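You operate a simulated robot arm through the tools that you are given. There is no shell and no other tool. Be economical: measure what you need, move in short steps, check, and stop when the job is done.

You are at the controls of a simulated robot arm. One attempt, no reset.

JOB
Empty the small steel beaker into the round blue basin and seat it again.
Fine: shut the red stub lever and let the box cool under 60 C before you lift the beaker.
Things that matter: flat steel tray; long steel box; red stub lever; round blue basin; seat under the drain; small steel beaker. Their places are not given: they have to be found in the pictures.

The check looks at the end state, three seconds after you hand in, the way a careful person would. Anything else that was tipped, shoved, dropped, spilled or broken makes it a failure.

ROBOT AND FRAMES
A 6-joint arm with a two-finger parallel gripper, fixed in place. Base frame: the origin is at the foot of the arm, x ahead of it, y to its left, z up; the work surface is at about z = 0.85. Units: m, rad, N and s.
With the tool pointing down near the work surface it reaches from about 0.24 to 0.64 m from the base axis. Its first joint turns from -1.152 to 1.152 rad. Payload 2.7 kg.
The TCP is the grasp point between the finger pads, 0.023 m short of the fingertips. In the tool frame z runs along the fingers and y along their closing line. The gripper opens to 0.094 m. The fingers are 0.038 m wide and 0.01 m thick; the gripper's body (0.054 by 0.096 m) begins 0.039 m behind the TCP.
Orientation is that of the tool frame in the base frame, as a unit quaternion [x, y, z, w]. With the fingers straight down and closing along the base's y, the tool's x points along the base's -x, its y along +y and its z along -z.

CONTROLS
- The arm moves only by the tool step_arm. Its argument "targets" is a list that holds one entry, the list of rows, each a list of 6 numbers: the shift along the base's x, y, z in cm, then the turn, a rotation vector about the base's x, y, z in rad. In form: [[[x, y, z, rx, ry, rz], ...]]. A call has 1 to 20 rows; each row is the pose to reach, as a shift and turn from the pose commanded when the call began. "claw" is the opening, from 0 (shut) to 1 (fully open), set as the call begins (left out, the last holds). A row lasts 0.2 s, in which the tool goes at most 0.05 m and 0.15 rad; a call with a longer step from one row to the next is refused whole, and so is a gripper value outside its range. A pose out of reach is approached as far as the arm can. The call stops where the force on the tool passes 40 N (or 10 N more than at its start, if that is more) or the arm is blocked; 0.2 s more then pass. Each finger travels about 0.045 m/s and halts on what it meets, pressing with about 23 N; the grip force reading is that of the motor and also rises with nothing between the fingers. The clock runs only during rows and for 0.2 s after the last one: add rows that repeat a pose to give the fingers time. It gives the time, the measured TCP pose, the force on the tool (base axes), the opening and the grip force at its end, in the units of the frame above (readings bear some noise), with the torque about the TCP (base axes, N m) and any sound that the robot's microphone picked up, and new pictures: "views" is both (left out), scene, wrist or none.
- Cameras (640 x 400 px; columns grow to the right, rows downward): "scene" is fixed at [0.0854, -0.4429, 1.4042]; the picture's right is [0.65, -0.76, 0.00], its down [-0.44, -0.37, -0.81] and it looks along [0.62, 0.53, -0.58] (base axes); focal length 245 px, centre (320, 200). "wrist" rides on the gripper at [0.086, 0.016, -0.075] in the tool frame; the picture's right is [-0.18, 0.98, 0.00], its down [-0.58, -0.11, -0.81] and it looks along [-0.79, -0.15, 0.59] (tool axes); focal length 243 px, centre (320, 200).
- locate(camera, pixels): for up to 12 pixels [column, row] of the newest picture of that camera ("zoom" is the newest enlarged one), the place [x, y, z] in the base frame of the surface seen there, good to about 0.002 m. It takes no simulated time.
- close_up(camera, box): a new picture of the part [left, top, right, bottom] of that camera's present view, enlarged. It takes no simulated time.
- finish_job(): hands the job in; it is judged then, once.

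Keep the steps short. Do not move on a guess: measure, check each grasp and each placing, and mend mistakes. In all there are 80 turns and 200 pictures (those below and enlarged ones count). Leave the gripper open and the arm clear of the work at the hand-in unless told otherwise, and finish with a single line.

The tools are called by a JSON object that holds its "op" and its "data". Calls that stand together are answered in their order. step_arm: Moves the arm, as the interface text tells. Its arguments: {"type":"object","properties":{"targets":{"type":"array","items":{"type":"array","items":{"type":"array","items":{"type":"number"}}}},"claw":{"type":"number"},"views":{"type":"string","enum":["both","scene","wrist","none"]}},"required":["targets"]} The other tools are called the same way: locate (camera, pixels) gives the place of the surface under pixels of a picture; close_up (camera, box) takes an enlarged picture of a part of a camera's view; finish_job () hands the job in.

At the start:

```text
time_s: 0.0
position: [0.3305, -0.1839, 1.2721]
tcp_rot: [0.0, 1.0, 0.0, 0.0]
ft_force: [-0.5, 0.3, 0.3]
moment: [0.01, 0.01, -0.01]
opening: 0.0941
gripper_force: 0.1
```

scene: 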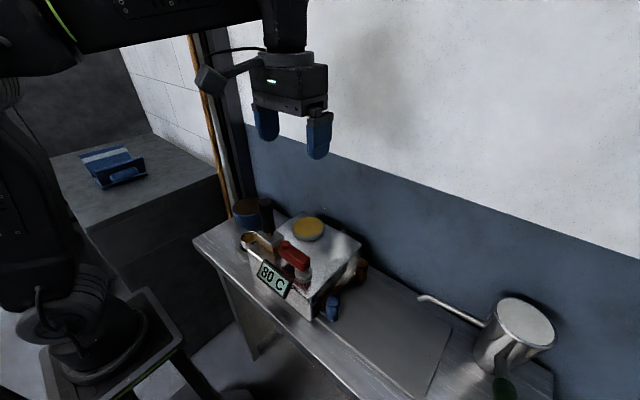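
wrist: 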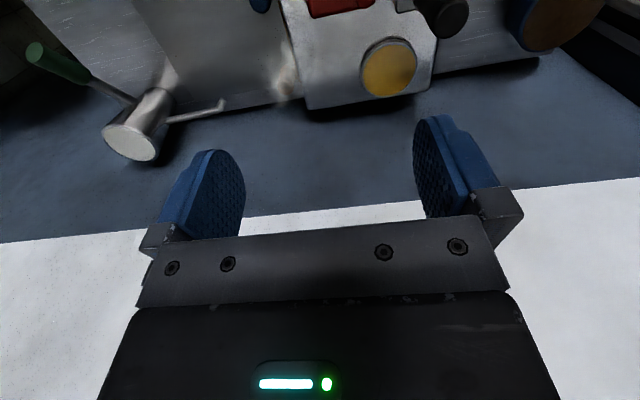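

I see a box with an "80 C" display near (272,278), a red lever near (293,255), and a blue vessel at (250,212). I'll enlarge both areas first.

{"op": "close_up", "data": {"camera": "scene", "box": [190, 180, 390, 330]}}

{"op": "close_up", "data": {"camera": "wrist", "box": [220, 0, 640, 130]}}

{"op": "close_up", "data": {"camera": "scene", "box": [400, 270, 580, 400]}}

```text
2.67 times, centred on (290, 255) of scene
```

zoom: 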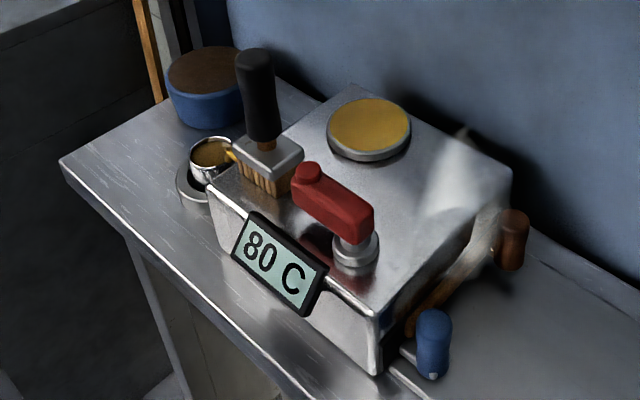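

```text
1.52 times, centred on (430, 65) of wrist
```

zoom: 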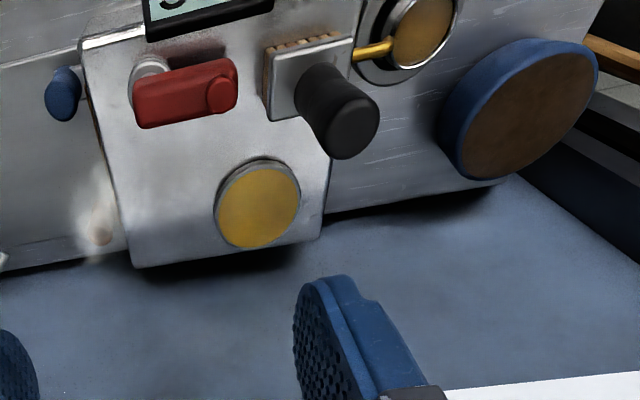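

```text
3.08 times, centred on (490, 335) of scene
```

zoom: 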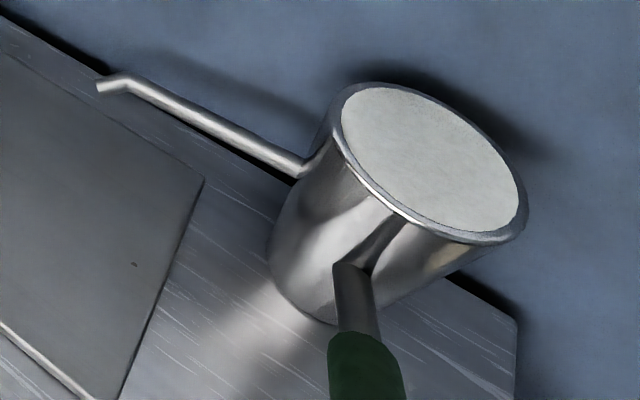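

The beaker with yellow liquid is at about (249,239) in the scene, under the drain. A brush stands on the box, and the lever pivots at about (303,276). Next I'll measure these points.

{"op": "close_up", "data": {"camera": "scene", "box": [220, 190, 340, 265]}}

{"op": "locate", "data": {"camera": "scene", "pixels": [[285, 246], [307, 262], [303, 277], [309, 226], [287, 215], [361, 255], [312, 318], [249, 262], [251, 205], [332, 309], [362, 270], [266, 203]]}}

{"op": "locate", "data": {"camera": "scene", "pixels": [[240, 250], [247, 237], [248, 248], [235, 210], [262, 198], [270, 240], [196, 240], [380, 320], [520, 320], [423, 297], [325, 257], [290, 270]]}}

```text
5.33 times, centred on (280, 228) of scene
```

zoom: 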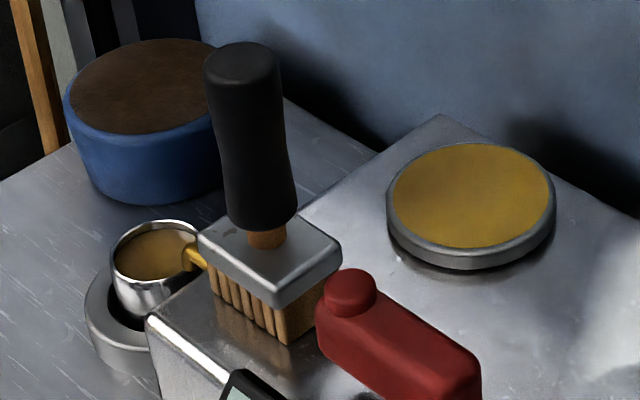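

```text
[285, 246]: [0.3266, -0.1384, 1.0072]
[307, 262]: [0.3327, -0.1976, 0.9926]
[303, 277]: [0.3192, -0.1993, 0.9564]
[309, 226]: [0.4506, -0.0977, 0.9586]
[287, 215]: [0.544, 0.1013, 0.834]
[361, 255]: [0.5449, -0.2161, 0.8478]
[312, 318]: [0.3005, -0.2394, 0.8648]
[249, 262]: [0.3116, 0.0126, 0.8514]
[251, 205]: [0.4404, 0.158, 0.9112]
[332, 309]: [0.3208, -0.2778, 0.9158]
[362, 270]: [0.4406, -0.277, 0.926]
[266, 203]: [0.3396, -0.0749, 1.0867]
```

```text
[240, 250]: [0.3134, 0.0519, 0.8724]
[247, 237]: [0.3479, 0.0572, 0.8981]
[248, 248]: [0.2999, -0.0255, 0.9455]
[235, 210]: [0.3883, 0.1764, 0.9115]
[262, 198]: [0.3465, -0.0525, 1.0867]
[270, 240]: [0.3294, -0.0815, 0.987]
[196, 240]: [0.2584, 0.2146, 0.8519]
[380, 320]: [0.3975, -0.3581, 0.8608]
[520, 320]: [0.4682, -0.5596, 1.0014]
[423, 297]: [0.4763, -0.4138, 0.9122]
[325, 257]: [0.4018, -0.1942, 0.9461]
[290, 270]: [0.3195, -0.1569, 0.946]
```

Box top is z≈0.946, lever top ≈1.0. I'll get details of the beaker, seat, basin and brush from this zoom.

{"op": "locate", "data": {"camera": "zoom", "pixels": [[155, 255], [114, 262], [160, 222], [140, 285], [150, 310], [195, 238], [100, 330], [90, 310], [130, 350], [192, 260], [128, 310], [130, 277]]}}

{"op": "locate", "data": {"camera": "zoom", "pixels": [[140, 90], [70, 100], [150, 42], [205, 110], [110, 133], [120, 200], [75, 160], [240, 60], [262, 225], [205, 240], [270, 298], [335, 255]]}}

{"op": "locate", "data": {"camera": "zoom", "pixels": [[350, 280], [470, 365], [440, 380], [330, 340], [345, 310], [360, 300], [150, 325], [200, 275], [470, 190], [440, 120], [290, 340], [400, 330]]}}

```text
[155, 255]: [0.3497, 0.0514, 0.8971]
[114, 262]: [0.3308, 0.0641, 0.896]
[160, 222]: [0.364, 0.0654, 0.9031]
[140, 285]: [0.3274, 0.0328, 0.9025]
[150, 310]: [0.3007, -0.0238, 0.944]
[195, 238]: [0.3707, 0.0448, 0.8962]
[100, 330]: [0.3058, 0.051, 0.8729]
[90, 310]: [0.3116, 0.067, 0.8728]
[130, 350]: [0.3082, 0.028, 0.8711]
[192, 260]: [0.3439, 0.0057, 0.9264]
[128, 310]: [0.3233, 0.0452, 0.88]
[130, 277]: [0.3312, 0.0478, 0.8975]
```

```text
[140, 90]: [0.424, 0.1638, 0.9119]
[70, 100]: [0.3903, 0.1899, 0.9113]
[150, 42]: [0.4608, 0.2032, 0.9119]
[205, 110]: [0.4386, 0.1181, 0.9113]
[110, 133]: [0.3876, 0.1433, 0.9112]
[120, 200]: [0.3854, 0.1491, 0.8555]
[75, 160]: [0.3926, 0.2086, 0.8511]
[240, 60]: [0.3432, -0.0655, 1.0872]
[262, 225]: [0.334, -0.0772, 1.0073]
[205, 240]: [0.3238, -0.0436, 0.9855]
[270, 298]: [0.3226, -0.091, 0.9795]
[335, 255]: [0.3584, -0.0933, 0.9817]
```

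```text
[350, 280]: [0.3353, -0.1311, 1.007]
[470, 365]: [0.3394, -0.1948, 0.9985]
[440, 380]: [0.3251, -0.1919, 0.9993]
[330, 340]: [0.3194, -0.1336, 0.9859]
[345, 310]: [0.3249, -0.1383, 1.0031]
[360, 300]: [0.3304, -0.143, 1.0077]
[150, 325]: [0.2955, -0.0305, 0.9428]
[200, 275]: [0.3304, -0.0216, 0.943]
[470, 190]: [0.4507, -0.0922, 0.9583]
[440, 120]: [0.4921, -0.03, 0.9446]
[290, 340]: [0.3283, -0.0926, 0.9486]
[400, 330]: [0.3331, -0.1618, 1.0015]
```

The lever points toward +y (tip about (0.333,-0.135), pivot near (0.325,-0.195)). I'll look closely at it for markings or stops.

{"op": "close_up", "data": {"camera": "scene", "box": [260, 230, 340, 290]}}

{"op": "close_up", "data": {"camera": "wrist", "box": [270, 0, 430, 100]}}

```text
6.67 times, centred on (300, 260) of scene
```

zoom: 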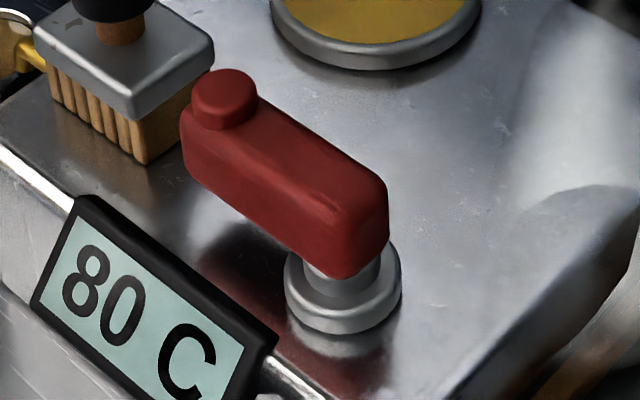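

```text
4.00 times, centred on (350, 50) of wrist
```

zoom: 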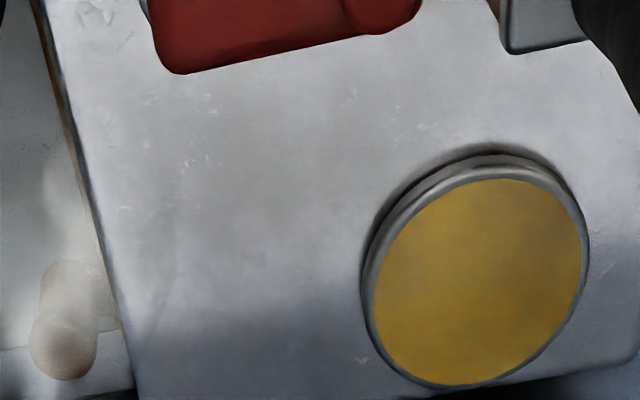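

The lever lies in line with the drain (open); shut should be a quarter turn. I'll straddle it with the fingers: first turn the tool 90° high up, with the claw half shut.

{"op": "step_arm", "data": {"targets": [[[0, 0.3, 0, 0, 0, 0.14], [0, 0.6, 0, 0, 0, 0.28], [0, 0.9, 0, 0, 0, 0.42], [0, 1.2, 0, 0, 0, 0.56], [0, 1.5, 0, 0, 0, 0.7], [0, 1.8, 0, 0, 0, 0.84], [0, 2.1, 0, 0, 0, 0.98], [0, 2.4, 0, 0, 0, 1.12], [0, 2.7, -2, 0, 0, 1.26], [0, 2.9, -5, 0, 0, 1.4], [0, 2.9, -9, 0, 0, 1.5], [0, 2.9, -13, 0, 0, 1.5708], [0, 2.9, -17, 0, 0, 1.5708], [0, 2.9, -17, 0, 0, 1.5708]]], "claw": 0.55}}

```text
time_s: 3.0
position: [0.3295, -0.1518, 1.0997]
tcp_rot: [0.708, -0.706, -0.001, 0.0]
ft_force: [0.3, -0.1, 0.0]
moment: [-0.02, 0.0, -0.02]
opening: 0.0514
gripper_force: 0.1
```

scene: 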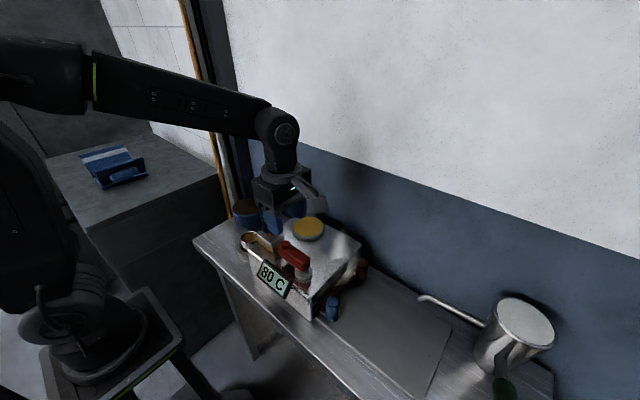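
wrist: 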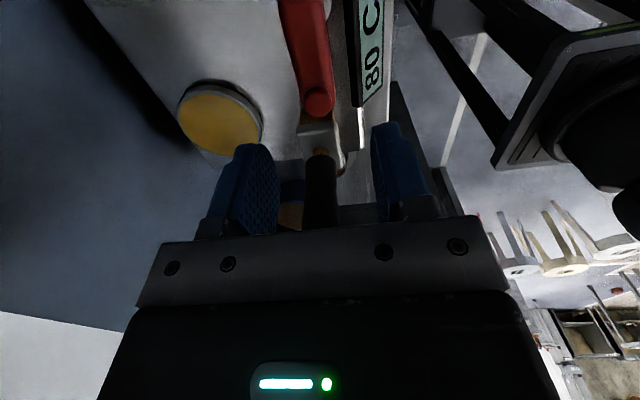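

The lever lies between the fingers and the brush is clear ahead. Going down to z≈0.985.

{"op": "step_arm", "data": {"targets": [[[0.1, -0.5, -3, 0, 0, 0], [0.1, -0.6, -6, 0, 0, 0], [0.1, -0.6, -9, 0, 0, 0], [0.1, -0.6, -11.5, 0, 0, 0], [0.1, -0.6, -11.5, 0, 0, 0]]]}}

{"op": "close_up", "data": {"camera": "scene", "box": [230, 190, 350, 310]}}

```text
time_s: 4.2
position: [0.331, -0.159, 0.9846]
tcp_rot: [0.707, -0.707, 0.0, 0.0]
ft_force: [0.8, -0.8, 0.7]
moment: [0.0, -0.01, 0.03]
opening: 0.0518
gripper_force: 0.0
```

scene: 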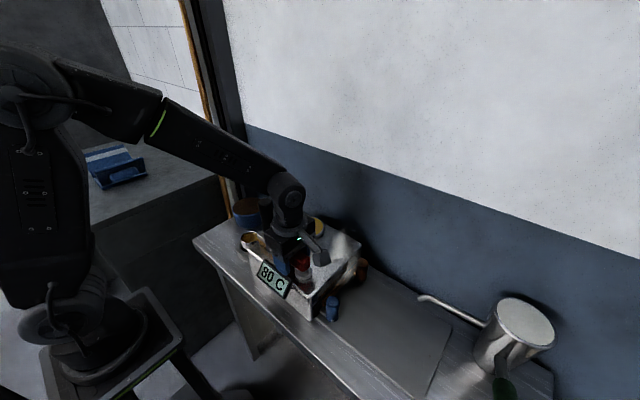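
wrist: 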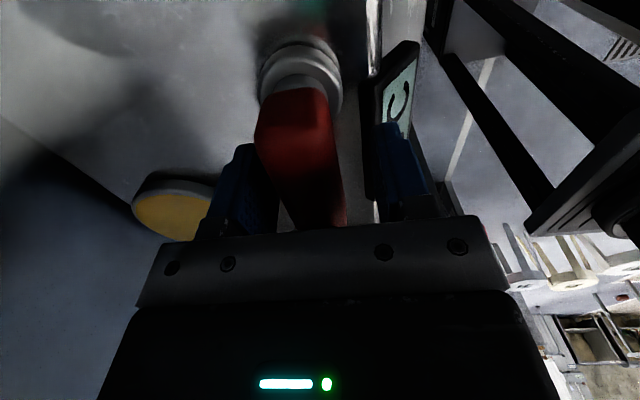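

```text
3.33 times, centred on (290, 250) of scene
```

zoom: 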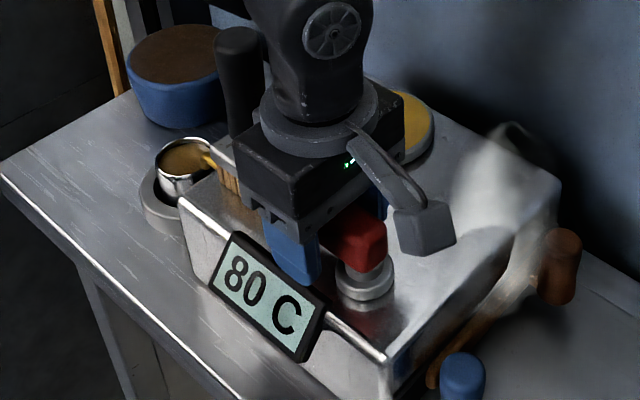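

The lever is straddled. I'll measure the pivot collar from the wrist view before turning.

{"op": "locate", "data": {"camera": "wrist", "pixels": [[265, 62], [338, 62], [300, 42], [300, 82], [260, 140], [330, 140], [295, 95], [320, 200]]}}

```text
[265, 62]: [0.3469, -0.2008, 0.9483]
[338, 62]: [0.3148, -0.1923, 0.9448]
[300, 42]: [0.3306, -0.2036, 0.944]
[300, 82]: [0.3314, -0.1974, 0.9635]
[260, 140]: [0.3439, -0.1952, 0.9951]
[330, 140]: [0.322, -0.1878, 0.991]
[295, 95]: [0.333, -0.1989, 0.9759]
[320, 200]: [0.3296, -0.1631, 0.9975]
```

Pivot ≈ (0.331,-0.187). I narrow the fingers to just around the lever and turn it a little toward +x as a trial.

{"op": "step_arm", "data": {"targets": [[[0, 0, 0, 0, 0, 0], [0, 0, 0, 0, 0, 0], [0, 0, 0, 0, 0, 0], [0.28, -0.01, 0, 0, 0, -0.1], [0.56, -0.06, 0, 0, 0, -0.2], [0.83, -0.13, 0, 0, 0, -0.3], [1.09, -0.22, 0, 0, 0, -0.4], [1.34, -0.34, 0, 0, 0, -0.5]]], "claw": 0.3}}

{"op": "close_up", "data": {"camera": "scene", "box": [230, 190, 350, 310]}}

```text
time_s: 6.0
position: [0.3429, -0.1646, 0.9876]
tcp_rot: [-0.509, 0.861, 0.001, -0.001]
ft_force: [10.8, -6.2, -1.0]
moment: [-0.14, 0.03, 0.21]
opening: 0.0332
gripper_force: 6.0
```

scene: 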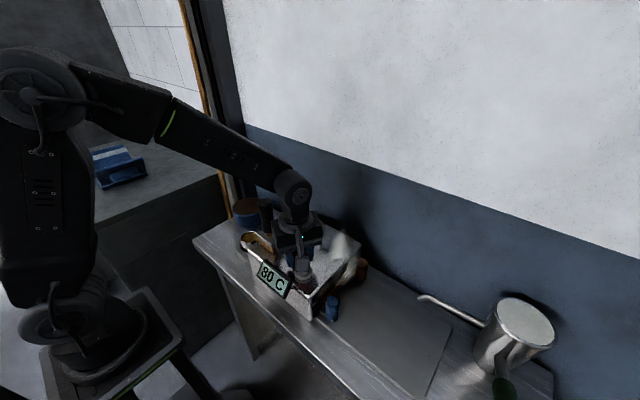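
wrist: 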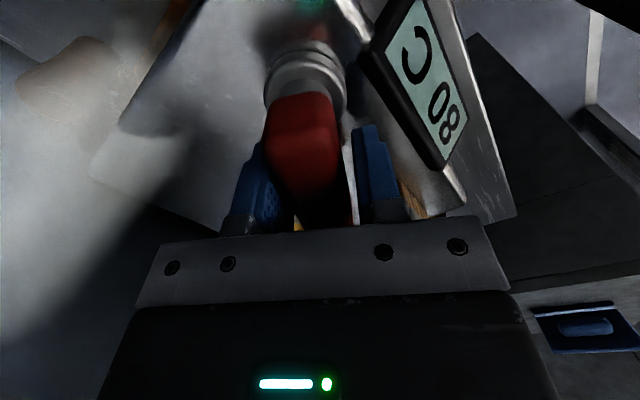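

```text
3.33 times, centred on (290, 250) of scene
```

zoom: 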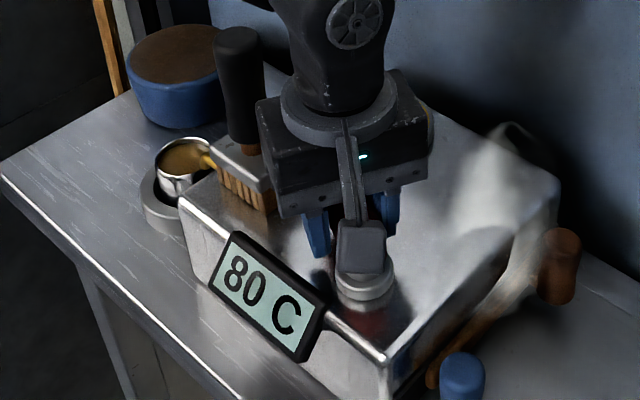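

The lever follows the fingers. I ease the claw slightly and go on turning.

{"op": "step_arm", "data": {"targets": [[[0.17, -0.11, 0, 0, 0, -0.075], [0.35, -0.23, 0, 0, 0, -0.15], [0.67, -0.51, 0, 0, 0, -0.3], [0.94, -0.83, 0, 0, 0, -0.45], [1.15, -1.19, 0, 0, 0, -0.6]]], "claw": 0.38}}

{"op": "close_up", "data": {"camera": "scene", "box": [230, 190, 350, 310]}}

```text
time_s: 7.2
position: [0.3556, -0.1748, 0.9874]
tcp_rot: [-0.232, 0.973, 0.0, 0.0]
ft_force: [-0.9, 2.8, 0.9]
moment: [0.01, 0.02, 0.02]
opening: 0.0371
gripper_force: 1.1
```

scene: 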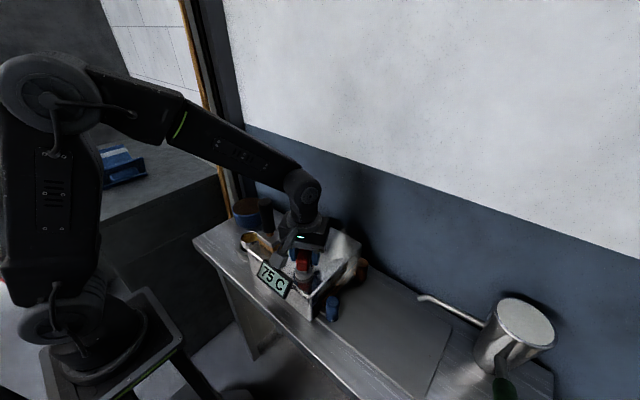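
wrist: 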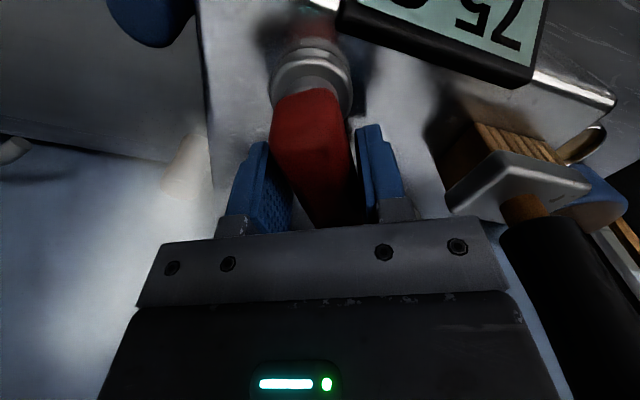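

```text
3.33 times, centred on (290, 250) of scene
```

zoom: 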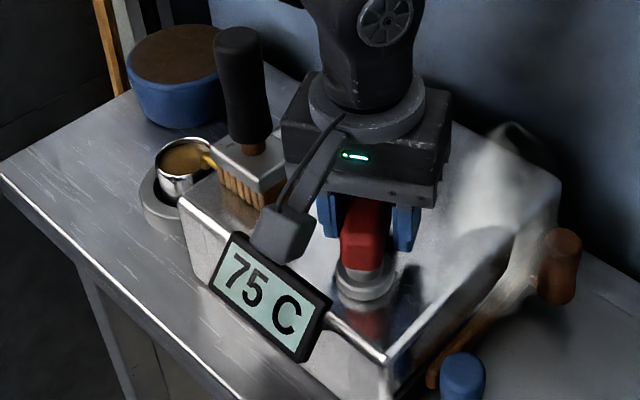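

Display now reads 75 C: the lever is being shut. Continue to the full quarter turn.

{"op": "step_arm", "data": {"targets": [[[0.16, -0.39, 0, 0, 0, -0.15], [0.26, -0.8, 0, 0, 0, -0.3], [0.3, -1.1, 0, 0, 0, -0.4], [0.31, -1.27, 0, 0, 0, -0.47], [0.3, -1.4, 0, 0, 0, -0.52]]], "claw": 0.32}}

{"op": "close_up", "data": {"camera": "scene", "box": [230, 190, 350, 310]}}

```text
time_s: 8.4
position: [0.3579, -0.1884, 0.9866]
tcp_rot: [0.025, 1.0, 0.001, -0.002]
ft_force: [-4.0, 12.9, 0.8]
moment: [-0.06, -0.04, 0.36]
opening: 0.0356
gripper_force: 6.2
```

scene: 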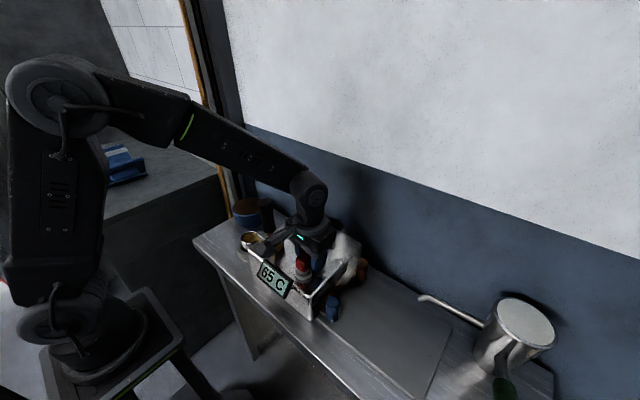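
wrist: 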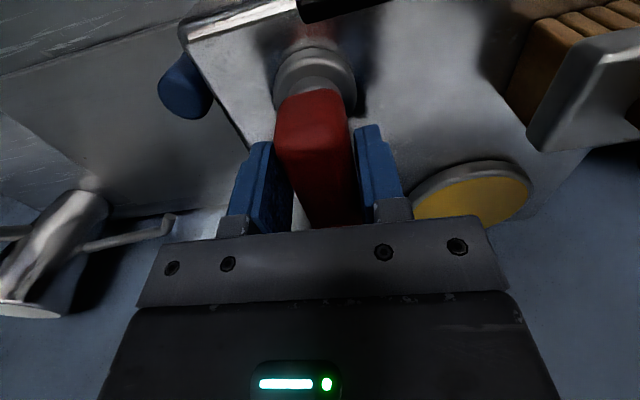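

```text
3.33 times, centred on (290, 250) of scene
```

zoom: 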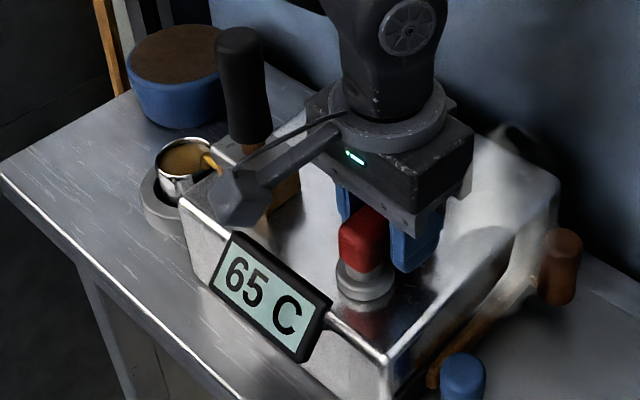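

65 C and falling. I push a little more to feel whether it is at its stop.

{"op": "step_arm", "data": {"targets": [[[0, -0.2, 0, 0, 0, -0.05], [-0.05, -0.4, 0, 0, 0, -0.1], [-0.08, -0.55, 0, 0, 0, -0.15], [-0.08, -0.55, 0, 0, 0, -0.15]]]}}

{"op": "close_up", "data": {"camera": "scene", "box": [230, 190, 350, 310]}}

```text
time_s: 9.2
position: [0.3575, -0.1894, 0.9862]
tcp_rot: [0.09, 0.996, 0.003, -0.004]
ft_force: [-0.1, 27.2, 6.8]
moment: [-0.21, 0.04, 0.6]
opening: 0.0416
gripper_force: 12.8
stopped in row 3: the force on the tool passed its limit at 42 N (the readings are from after the stop); the commanded pose is now the measured one
```

scene: 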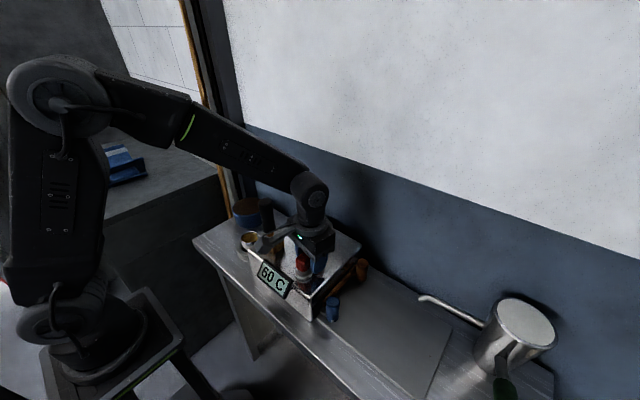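
wrist: 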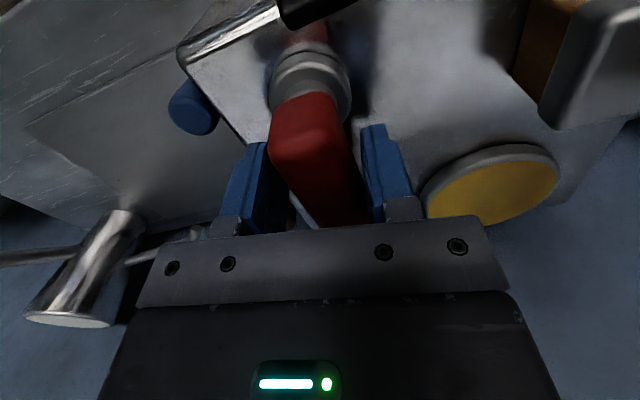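

```text
3.33 times, centred on (290, 250) of scene
```

zoom: 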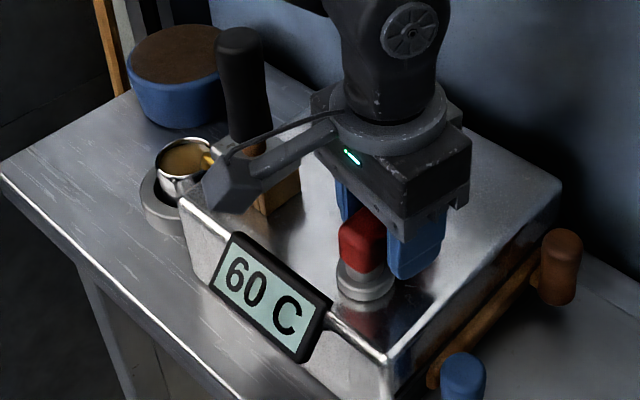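

It's against its stop; steam has ceased and the display reads 60 C. I open the fingers and lift straight up, squaring the tool on the way.

{"op": "step_arm", "data": {"targets": [[[0, 0, 0, 0, 0, 0], [0, 0, 0, 0, 0, 0.08], [0, 0, 0, 0, 0, 0.18], [0, 0, 3, 0, 0, 0.18], [0, 0, 7, 0, 0, 0.18], [0, 0, 11, 0, 0, 0.18], [0, 0, 15, 0, 0, 0.18], [0, 0, 15, 0, 0, 0.18]]], "claw": 0.6}}

{"op": "close_up", "data": {"camera": "scene", "box": [220, 190, 370, 290]}}

```text
time_s: 11.0
position: [0.3563, -0.1921, 1.1336]
tcp_rot: [0.001, 1.0, 0.003, -0.003]
ft_force: [0.1, 0.2, 0.7]
moment: [-0.01, -0.01, -0.05]
opening: 0.0567
gripper_force: 0.2
```

scene: 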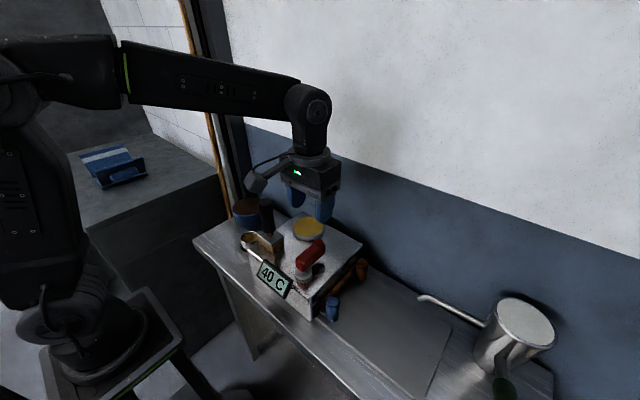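
wrist: 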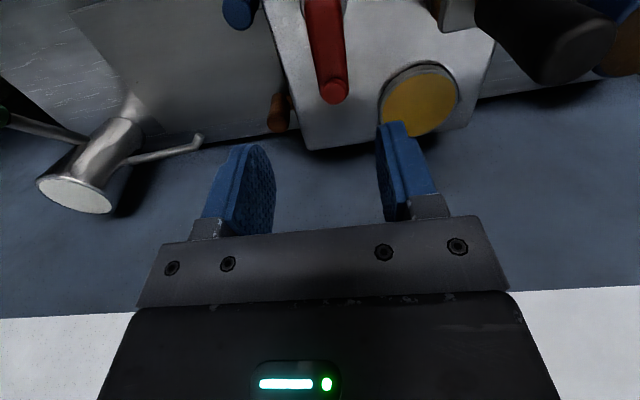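

```text
4.00 times, centred on (295, 240) of scene
```

zoom: 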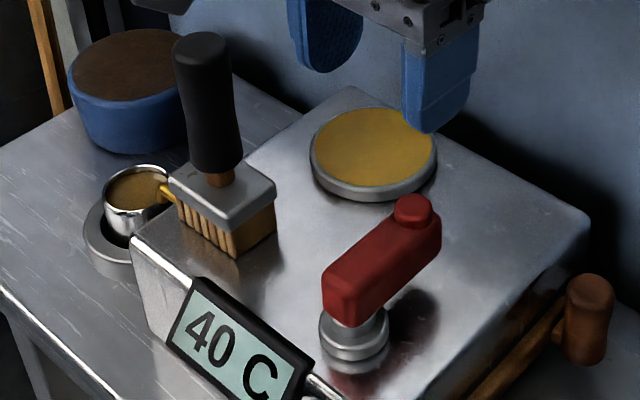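

40 C and the lever stands across, shut. Now I need to see the beaker, drain tip and basin from another side, so I turn the tool to make the wrist camera look along +y, staying high.

{"op": "step_arm", "data": {"targets": [[[0.8, 0.8, 1, 0, 0, 0.14], [1.6, 1.5, 2, 0, 0, 0.28], [2.4, 2.3, 3, 0, 0, 0.42], [3.2, 3.1, 4, 0, 0, 0.56], [4, 3.9, 4, 0, 0, 0.7], [4.8, 4.5, 4, 0, 0, 0.84], [5.6, 5.2, 4, 0, 0, 0.98], [6.4, 5.5, 4, 0, 0, 1.12], [6.4, 5.5, 4, 0, 0, 1.26], [6.4, 5.5, 4, 0, 0, 1.4], [6.4, 5.5, 4, 0, 0, 1.5], [6.4, 5.5, 4, 0, 0, 1.5]]]}}

{"op": "close_up", "data": {"camera": "wrist", "box": [200, 60, 520, 260]}}

```text
time_s: 13.6
position: [0.421, -0.1359, 1.1758]
tcp_rot: [-0.68, 0.733, -0.001, -0.003]
ft_force: [0.7, 0.4, 0.5]
moment: [0.0, 0.0, 0.02]
opening: 0.0565
gripper_force: 0.0
```

scene: 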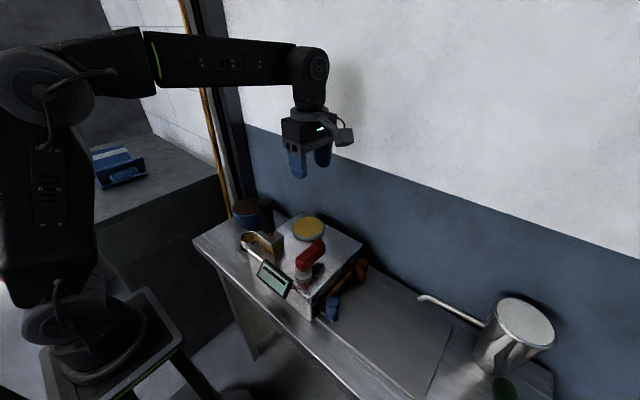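
wrist: 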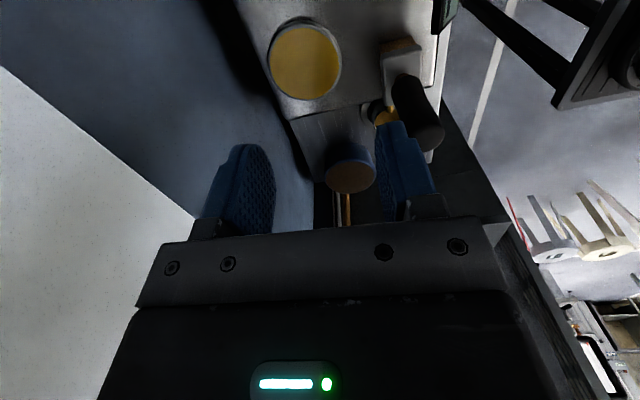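

```text
2.00 times, centred on (360, 160) of wrist
```

zoom: 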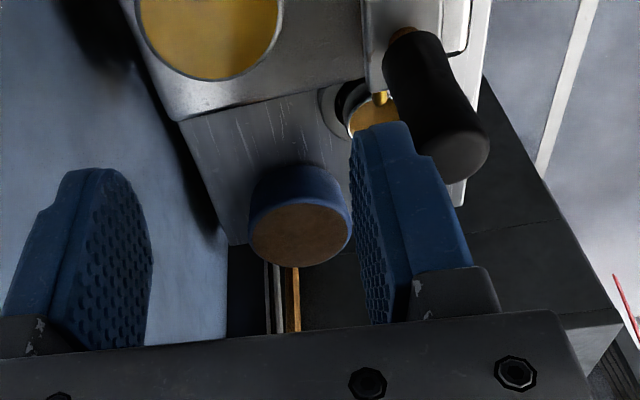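

The basin shows a brown top level with its rim; I need a better view. I move to the robot side at left, camera looking along +x, then lower to z≈1.02.

{"op": "step_arm", "data": {"targets": [[[-1.6, 2, 0, 0, 0, -0.14], [-3.2, 4, 0, 0, 0, -0.28], [-4.8, 6, 0, 0, 0, -0.42], [-6.4, 8, 0, 0, 0, -0.56], [-8, 10, 0, 0, 0, -0.7], [-9.6, 12, 0, 0, 0, -0.84], [-11.2, 14, 0, 0, 0, -0.98], [-12.8, 16, 0, 0, 0, -1.12], [-14.4, 18, 0, 0, 0, -1.26], [-16, 20, 0, 0, 0, -1.4], [-17.5, 21.6, -3, 0, 0, -1.5], [-17.5, 21.6, -7, 0, 0, -1.5], [-17.5, 21.6, -11, 0, 0, -1.5], [-17.5, 21.6, -15, 0, 0, -1.5], [-17.5, 21.6, -15, 0, 0, -1.5]]]}}

{"op": "close_up", "data": {"camera": "wrist", "box": [200, 60, 520, 260]}}

```text
time_s: 16.8
position: [0.2474, 0.0771, 1.0266]
tcp_rot: [0.002, 1.0, 0.002, -0.004]
ft_force: [0.5, -0.2, 0.1]
moment: [0.0, 0.01, 0.01]
opening: 0.0564
gripper_force: 0.0
```

scene: 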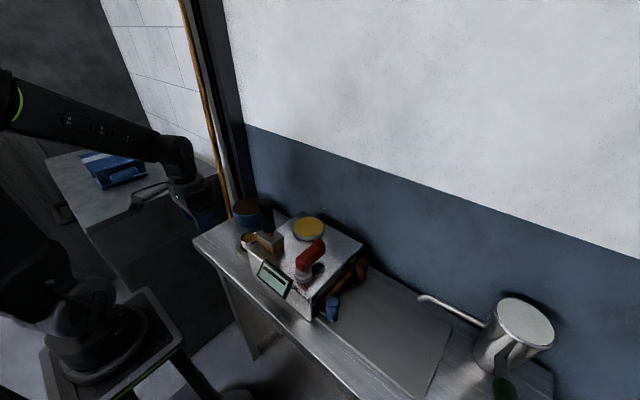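
wrist: 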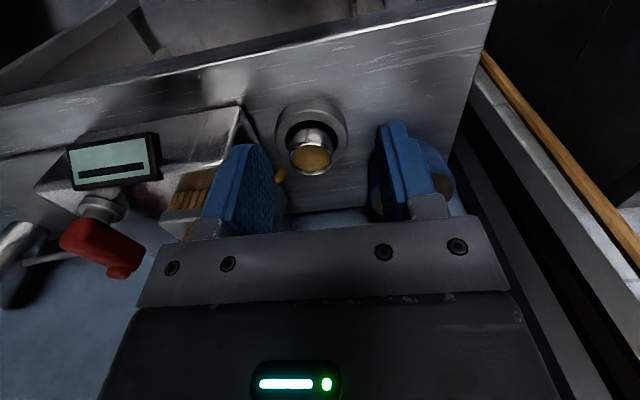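

```text
2.00 times, centred on (360, 160) of wrist
```

zoom: 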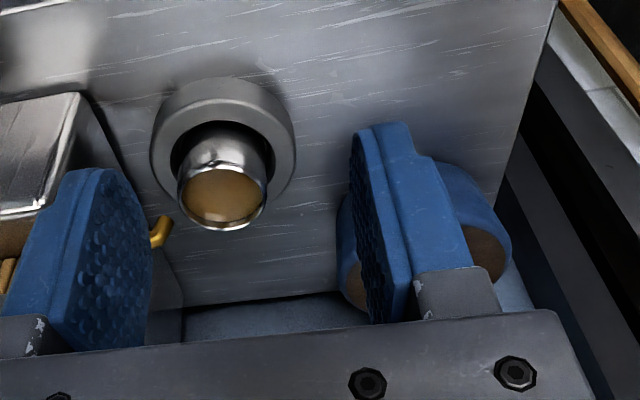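

Good view (it's upside down). The display looks different; I'll zoom that, and measure beaker, ring and drain tip.

{"op": "locate", "data": {"camera": "zoom", "pixels": [[180, 205], [265, 205], [222, 170], [222, 230], [222, 140], [152, 150], [294, 165], [225, 85], [240, 110], [160, 225], [153, 242], [222, 205]]}}

{"op": "close_up", "data": {"camera": "scene", "box": [220, 190, 340, 300]}}

```text
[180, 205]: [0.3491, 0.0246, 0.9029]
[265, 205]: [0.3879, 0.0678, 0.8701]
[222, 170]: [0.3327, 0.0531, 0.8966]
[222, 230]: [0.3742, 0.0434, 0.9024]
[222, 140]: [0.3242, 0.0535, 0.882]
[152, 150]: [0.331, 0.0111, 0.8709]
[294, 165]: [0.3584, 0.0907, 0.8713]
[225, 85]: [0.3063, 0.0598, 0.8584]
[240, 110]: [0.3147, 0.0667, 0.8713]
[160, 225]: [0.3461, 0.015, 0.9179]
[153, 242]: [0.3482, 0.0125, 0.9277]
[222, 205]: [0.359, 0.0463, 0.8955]
```

```text
3.64 times, centred on (280, 245) of scene
```

zoom: 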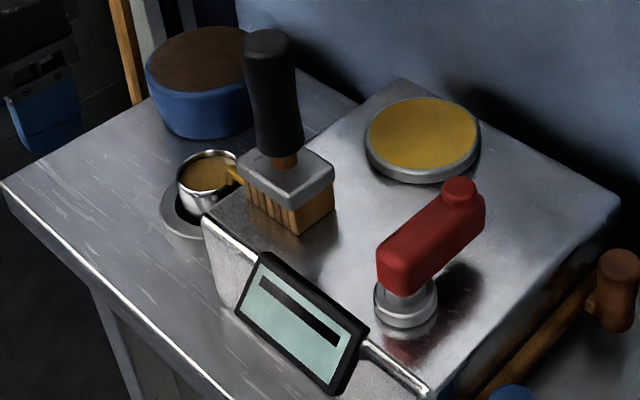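

Beaker axis ≈ (0.350,0.047), rim z 0.903, drain tip ≈ (0.347,0.016,0.918). Now a tight look at the basin top.

{"op": "close_up", "data": {"camera": "scene", "box": [225, 190, 275, 235]}}

{"op": "close_up", "data": {"camera": "scene", "box": [240, 250, 300, 300]}}

```text
8.89 times, centred on (250, 212) of scene
```

zoom: 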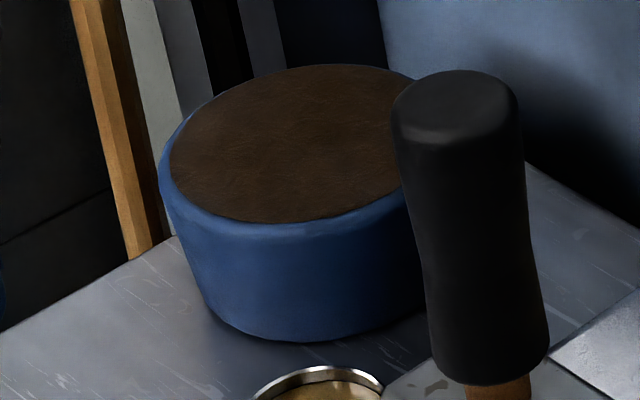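

```text
8.00 times, centred on (270, 275) of scene
```

zoom: 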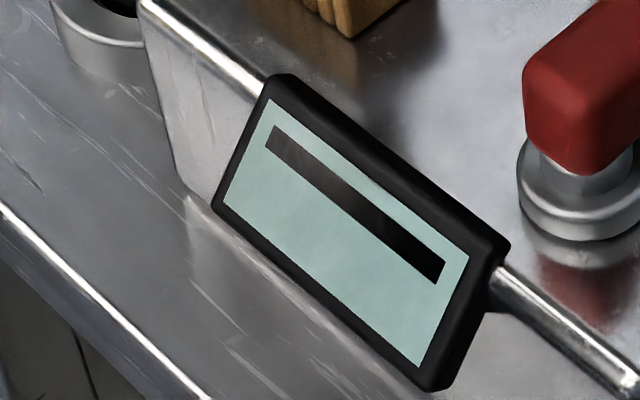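

Measuring the basin's rim circle.

{"op": "locate", "data": {"camera": "scene", "pixels": [[233.6, 207.5], [236.5, 212.5], [242.7, 213.9], [250, 213.6], [257.5, 211.5], [240, 199], [246.6, 197.3], [255, 197.3], [259, 198.5], [248, 205]]}}

```text
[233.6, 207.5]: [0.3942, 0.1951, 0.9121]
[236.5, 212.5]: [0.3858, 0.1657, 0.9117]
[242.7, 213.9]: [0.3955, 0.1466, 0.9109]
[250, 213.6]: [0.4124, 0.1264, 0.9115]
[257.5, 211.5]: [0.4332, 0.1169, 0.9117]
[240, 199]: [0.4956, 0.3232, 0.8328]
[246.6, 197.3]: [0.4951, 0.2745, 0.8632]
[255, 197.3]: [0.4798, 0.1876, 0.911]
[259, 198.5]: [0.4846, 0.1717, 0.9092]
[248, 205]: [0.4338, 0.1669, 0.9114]
```

Basin centre ≈ (0.435,0.167), radius 0.049. My plan is a slanted grip from the +y side (heading −70°, 52° below level), so that the fingers stay clear of the drain tip and nothing hangs over the mouth. First the yaw and tilt, above free space.

{"op": "step_arm", "data": {"targets": [[[0.8, 0.2, 1.5, 0, 0, -0.14], [1.6, 0.4, 2.5, 0, 0, -0.28], [2.4, 0.6, 2.5, 0, 0, -0.42], [3.2, 0.8, 2.5, 0, 0, -0.56], [4, 1, 2.5, 0, 0, -0.7], [4.8, 1.3, 2.5, 0, 0, -0.84], [5.6, 1.6, 2.5, 0, 0, -0.98], [6.4, 1.9, 2.5, 0, 0, -1.11], [7.4, 2.1, 2.5, 0, 0, -1.222], [8.4, 2.2, 2.5, 0, 0, -1.222]]], "claw": 0.9, "views": "none"}}

{"op": "step_arm", "data": {"targets": [[[0, 0, 0, -0.125, -0.0454, 0], [0, 0, 0, -0.25, -0.0908, 0], [0, 0, 0, -0.374, -0.136, 0], [0, 0, 0, -0.5, -0.182, 0], [0, 0, 0, -0.623, -0.227, 0], [0, 0, 0, -0.623, -0.227, 0]]]}}

```text
time_s: 19.0
position: [0.3299, 0.1016, 1.0517]
tcp_rot: [0.577, 0.817, 0.004, -0.002]
ft_force: [0.1, 0.2, -0.2]
moment: [-0.01, -0.03, 0.01]
opening: 0.0847
gripper_force: 0.1
```

```text
time_s: 20.4
position: [0.3299, 0.1, 1.0517]
tcp_rot: [0.544, 0.774, -0.184, 0.266]
ft_force: [0.3, -0.7, 0.2]
moment: [-0.05, -0.03, -0.02]
opening: 0.0847
gripper_force: 0.1
```

scene: 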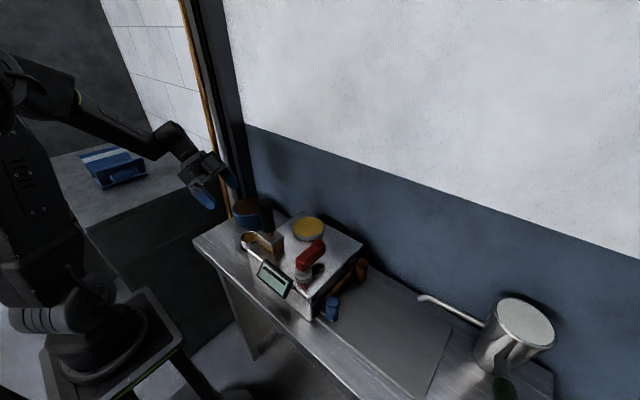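
wrist: 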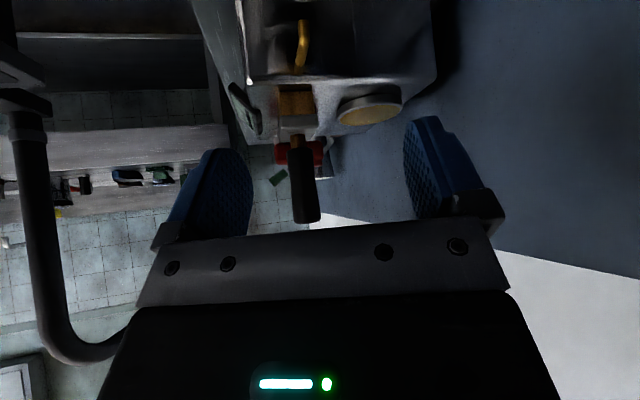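

Orientation is as intended. I lower to the pre-grasp point (0.331,0.099,0.968).

{"op": "step_arm", "data": {"targets": [[[0, 0, -3, 0, 0, 0], [0.1, 0, -6, 0, 0, 0], [0.1, -0.1, -8.3, 0, 0, 0], [0.1, -0.1, -8.3, 0, 0, 0]]]}}

{"op": "close_up", "data": {"camera": "scene", "box": [190, 190, 310, 270]}}

```text
time_s: 21.4
position: [0.3302, 0.101, 0.9658]
tcp_rot: [0.543, 0.775, -0.182, 0.266]
ft_force: [0.2, 0.0, 0.7]
moment: [-0.02, -0.02, -0.02]
opening: 0.0844
gripper_force: 0.0
```

scene: 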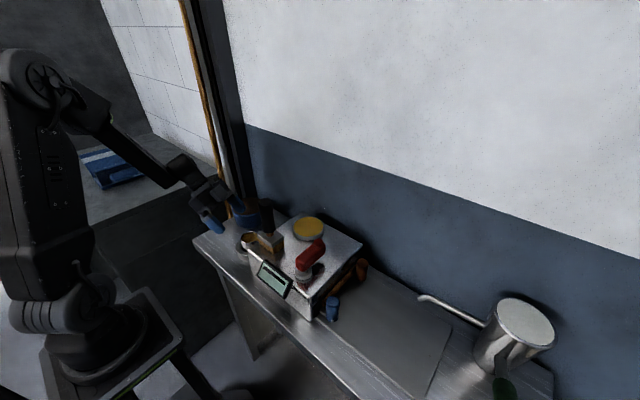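
wrist: 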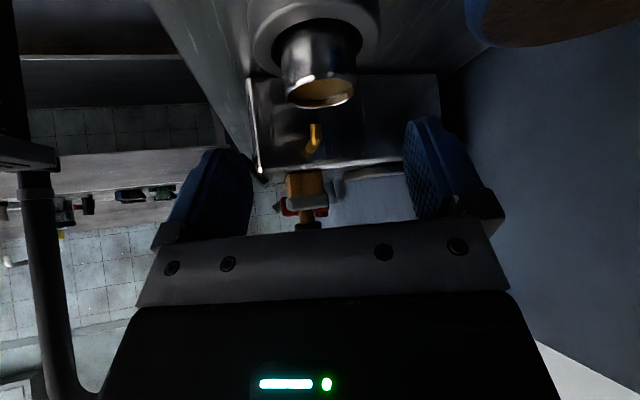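

```text
5.00 times, centred on (250, 230) of scene
```

zoom: 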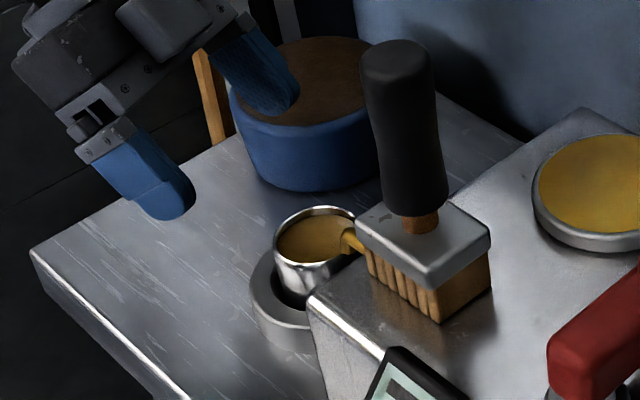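

Beaker lies between the fingers in the wrist view (320,70). I re-measure its rim and ring from here.

{"op": "locate", "data": {"camera": "wrist", "pixels": [[287, 92], [353, 92], [322, 105], [300, 80], [318, 60], [300, 50], [335, 50], [257, 20], [378, 20], [316, 125], [312, 146], [316, 70]]}}

{"op": "close_up", "data": {"camera": "wrist", "box": [220, 0, 420, 160]}}

```text
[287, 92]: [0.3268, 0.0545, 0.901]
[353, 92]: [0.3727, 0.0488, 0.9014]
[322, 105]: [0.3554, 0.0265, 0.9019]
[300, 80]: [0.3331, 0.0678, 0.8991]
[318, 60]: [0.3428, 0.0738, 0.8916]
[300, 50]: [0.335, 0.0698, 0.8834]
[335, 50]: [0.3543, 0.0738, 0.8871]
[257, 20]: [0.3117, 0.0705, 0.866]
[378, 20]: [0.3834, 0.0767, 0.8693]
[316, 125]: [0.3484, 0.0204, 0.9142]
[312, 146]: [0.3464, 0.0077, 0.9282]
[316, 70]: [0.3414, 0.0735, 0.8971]
```

```text
2.50 times, centred on (320, 80) of wrist
```

zoom: 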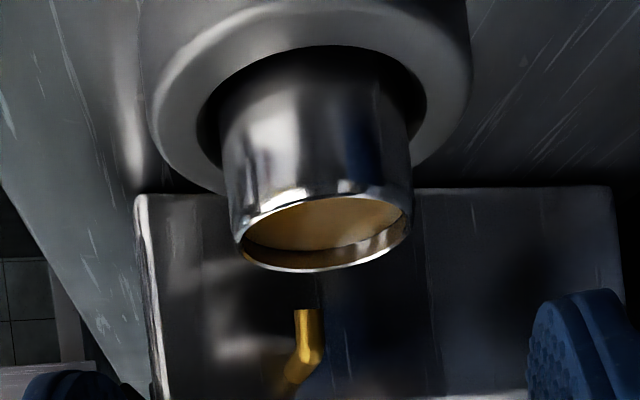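

Beaker axis ≈ (0.3495,0.050), radius 0.024. I slide in along the tool axis most of the way, then check.

{"op": "step_arm", "data": {"targets": [[[0.4, -1.1, -1.5, 0, 0, 0], [0.85, -2.2, -3, 0, 0, 0], [1.25, -3.3, -4.5, 0, 0, 0], [1.55, -4.1, -5.5, 0, 0, 0], [1.73, -4.54, -6.0, 0, 0, 0], [1.73, -4.54, -6.0, 0, 0, 0]]]}}

{"op": "close_up", "data": {"camera": "scene", "box": [210, 200, 290, 270]}}

{"op": "close_up", "data": {"camera": "wrist", "box": [180, 20, 460, 240]}}

```text
time_s: 22.8
position: [0.3479, 0.0543, 0.9072]
tcp_rot: [0.545, 0.774, -0.183, 0.265]
ft_force: [0.3, -0.1, -0.8]
moment: [0.05, -0.02, 0.01]
opening: 0.0846
gripper_force: 0.0
```

scene: 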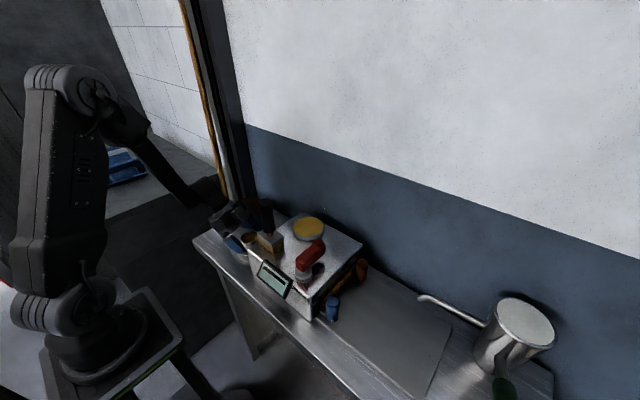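
wrist: 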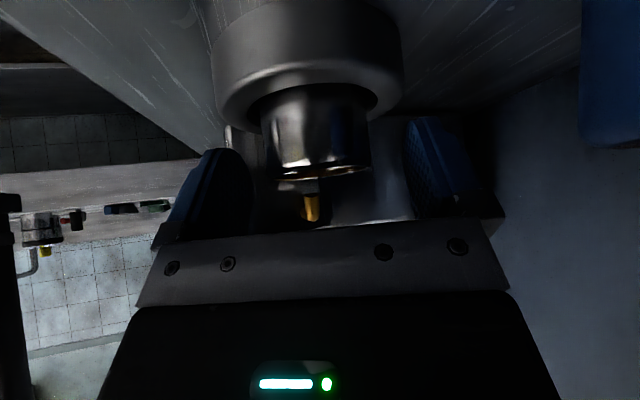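

```text
5.71 times, centred on (250, 235) of scene
```

zoom: 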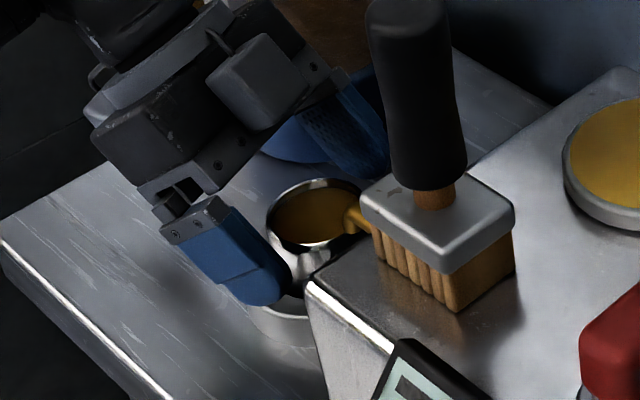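

```text
1.82 times, centred on (320, 130) of wrist
```

zoom: 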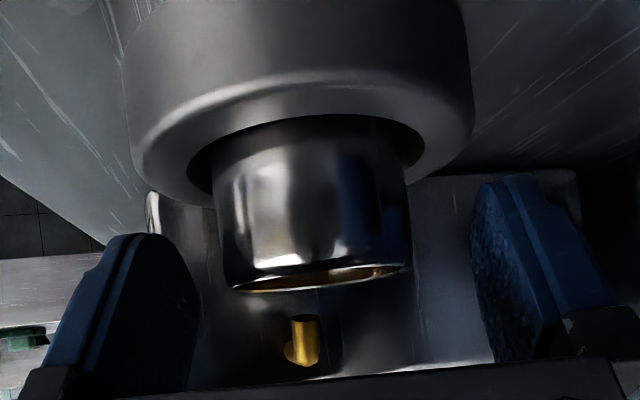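

The fingers are centred on the beaker, clear of ring and drain. Display read 40 C earlier, so it's cool. Closing the claw.

{"op": "step_arm", "data": {"targets": [[[0, 0, 0, 0, 0, 0], [0, 0, 0, 0, 0, 0], [0, 0, 0, 0, 0, 0], [0, 0, 0, 0, 0, 0], [0, 0, 0, 0, 0, 0]]], "claw": 0}}

{"op": "close_up", "data": {"camera": "wrist", "box": [180, 20, 460, 240]}}

{"op": "close_up", "data": {"camera": "scene", "box": [220, 200, 310, 300]}}

```text
time_s: 24.0
position: [0.3486, 0.0553, 0.9072]
tcp_rot: [0.544, 0.775, -0.183, 0.265]
ft_force: [-1.0, 0.1, 0.6]
moment: [-0.07, 0.09, 0.02]
opening: 0.0507
gripper_force: 23.1
```

scene: 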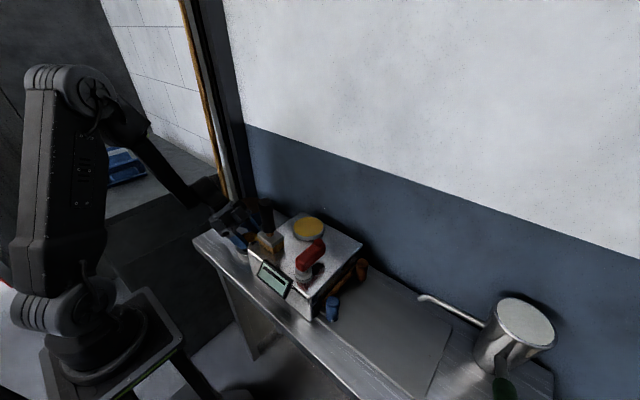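
wrist: 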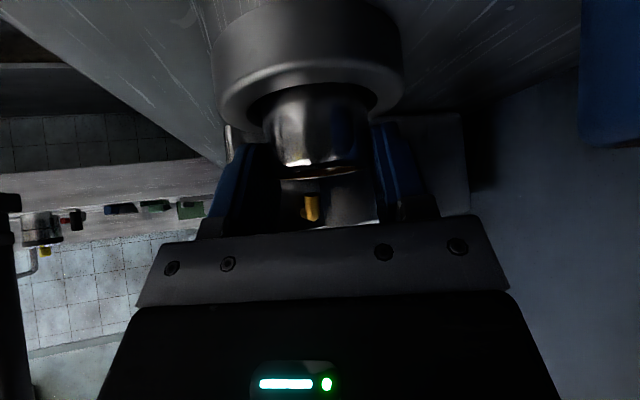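

```text
1.82 times, centred on (320, 130) of wrist
```

zoom: 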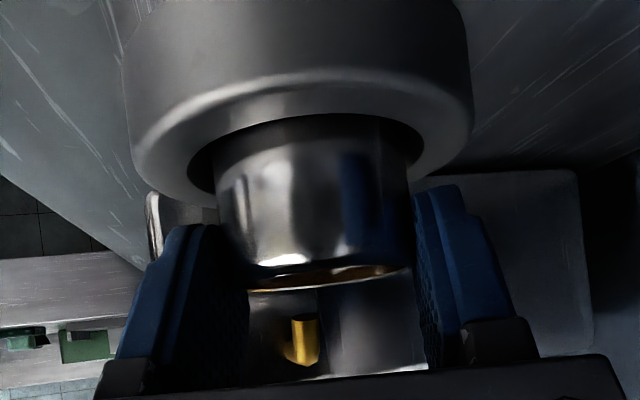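

```text
4.00 times, centred on (265, 250) of scene
```

zoom: 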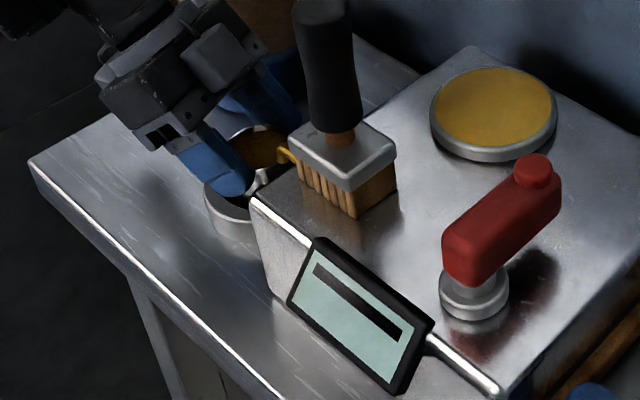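

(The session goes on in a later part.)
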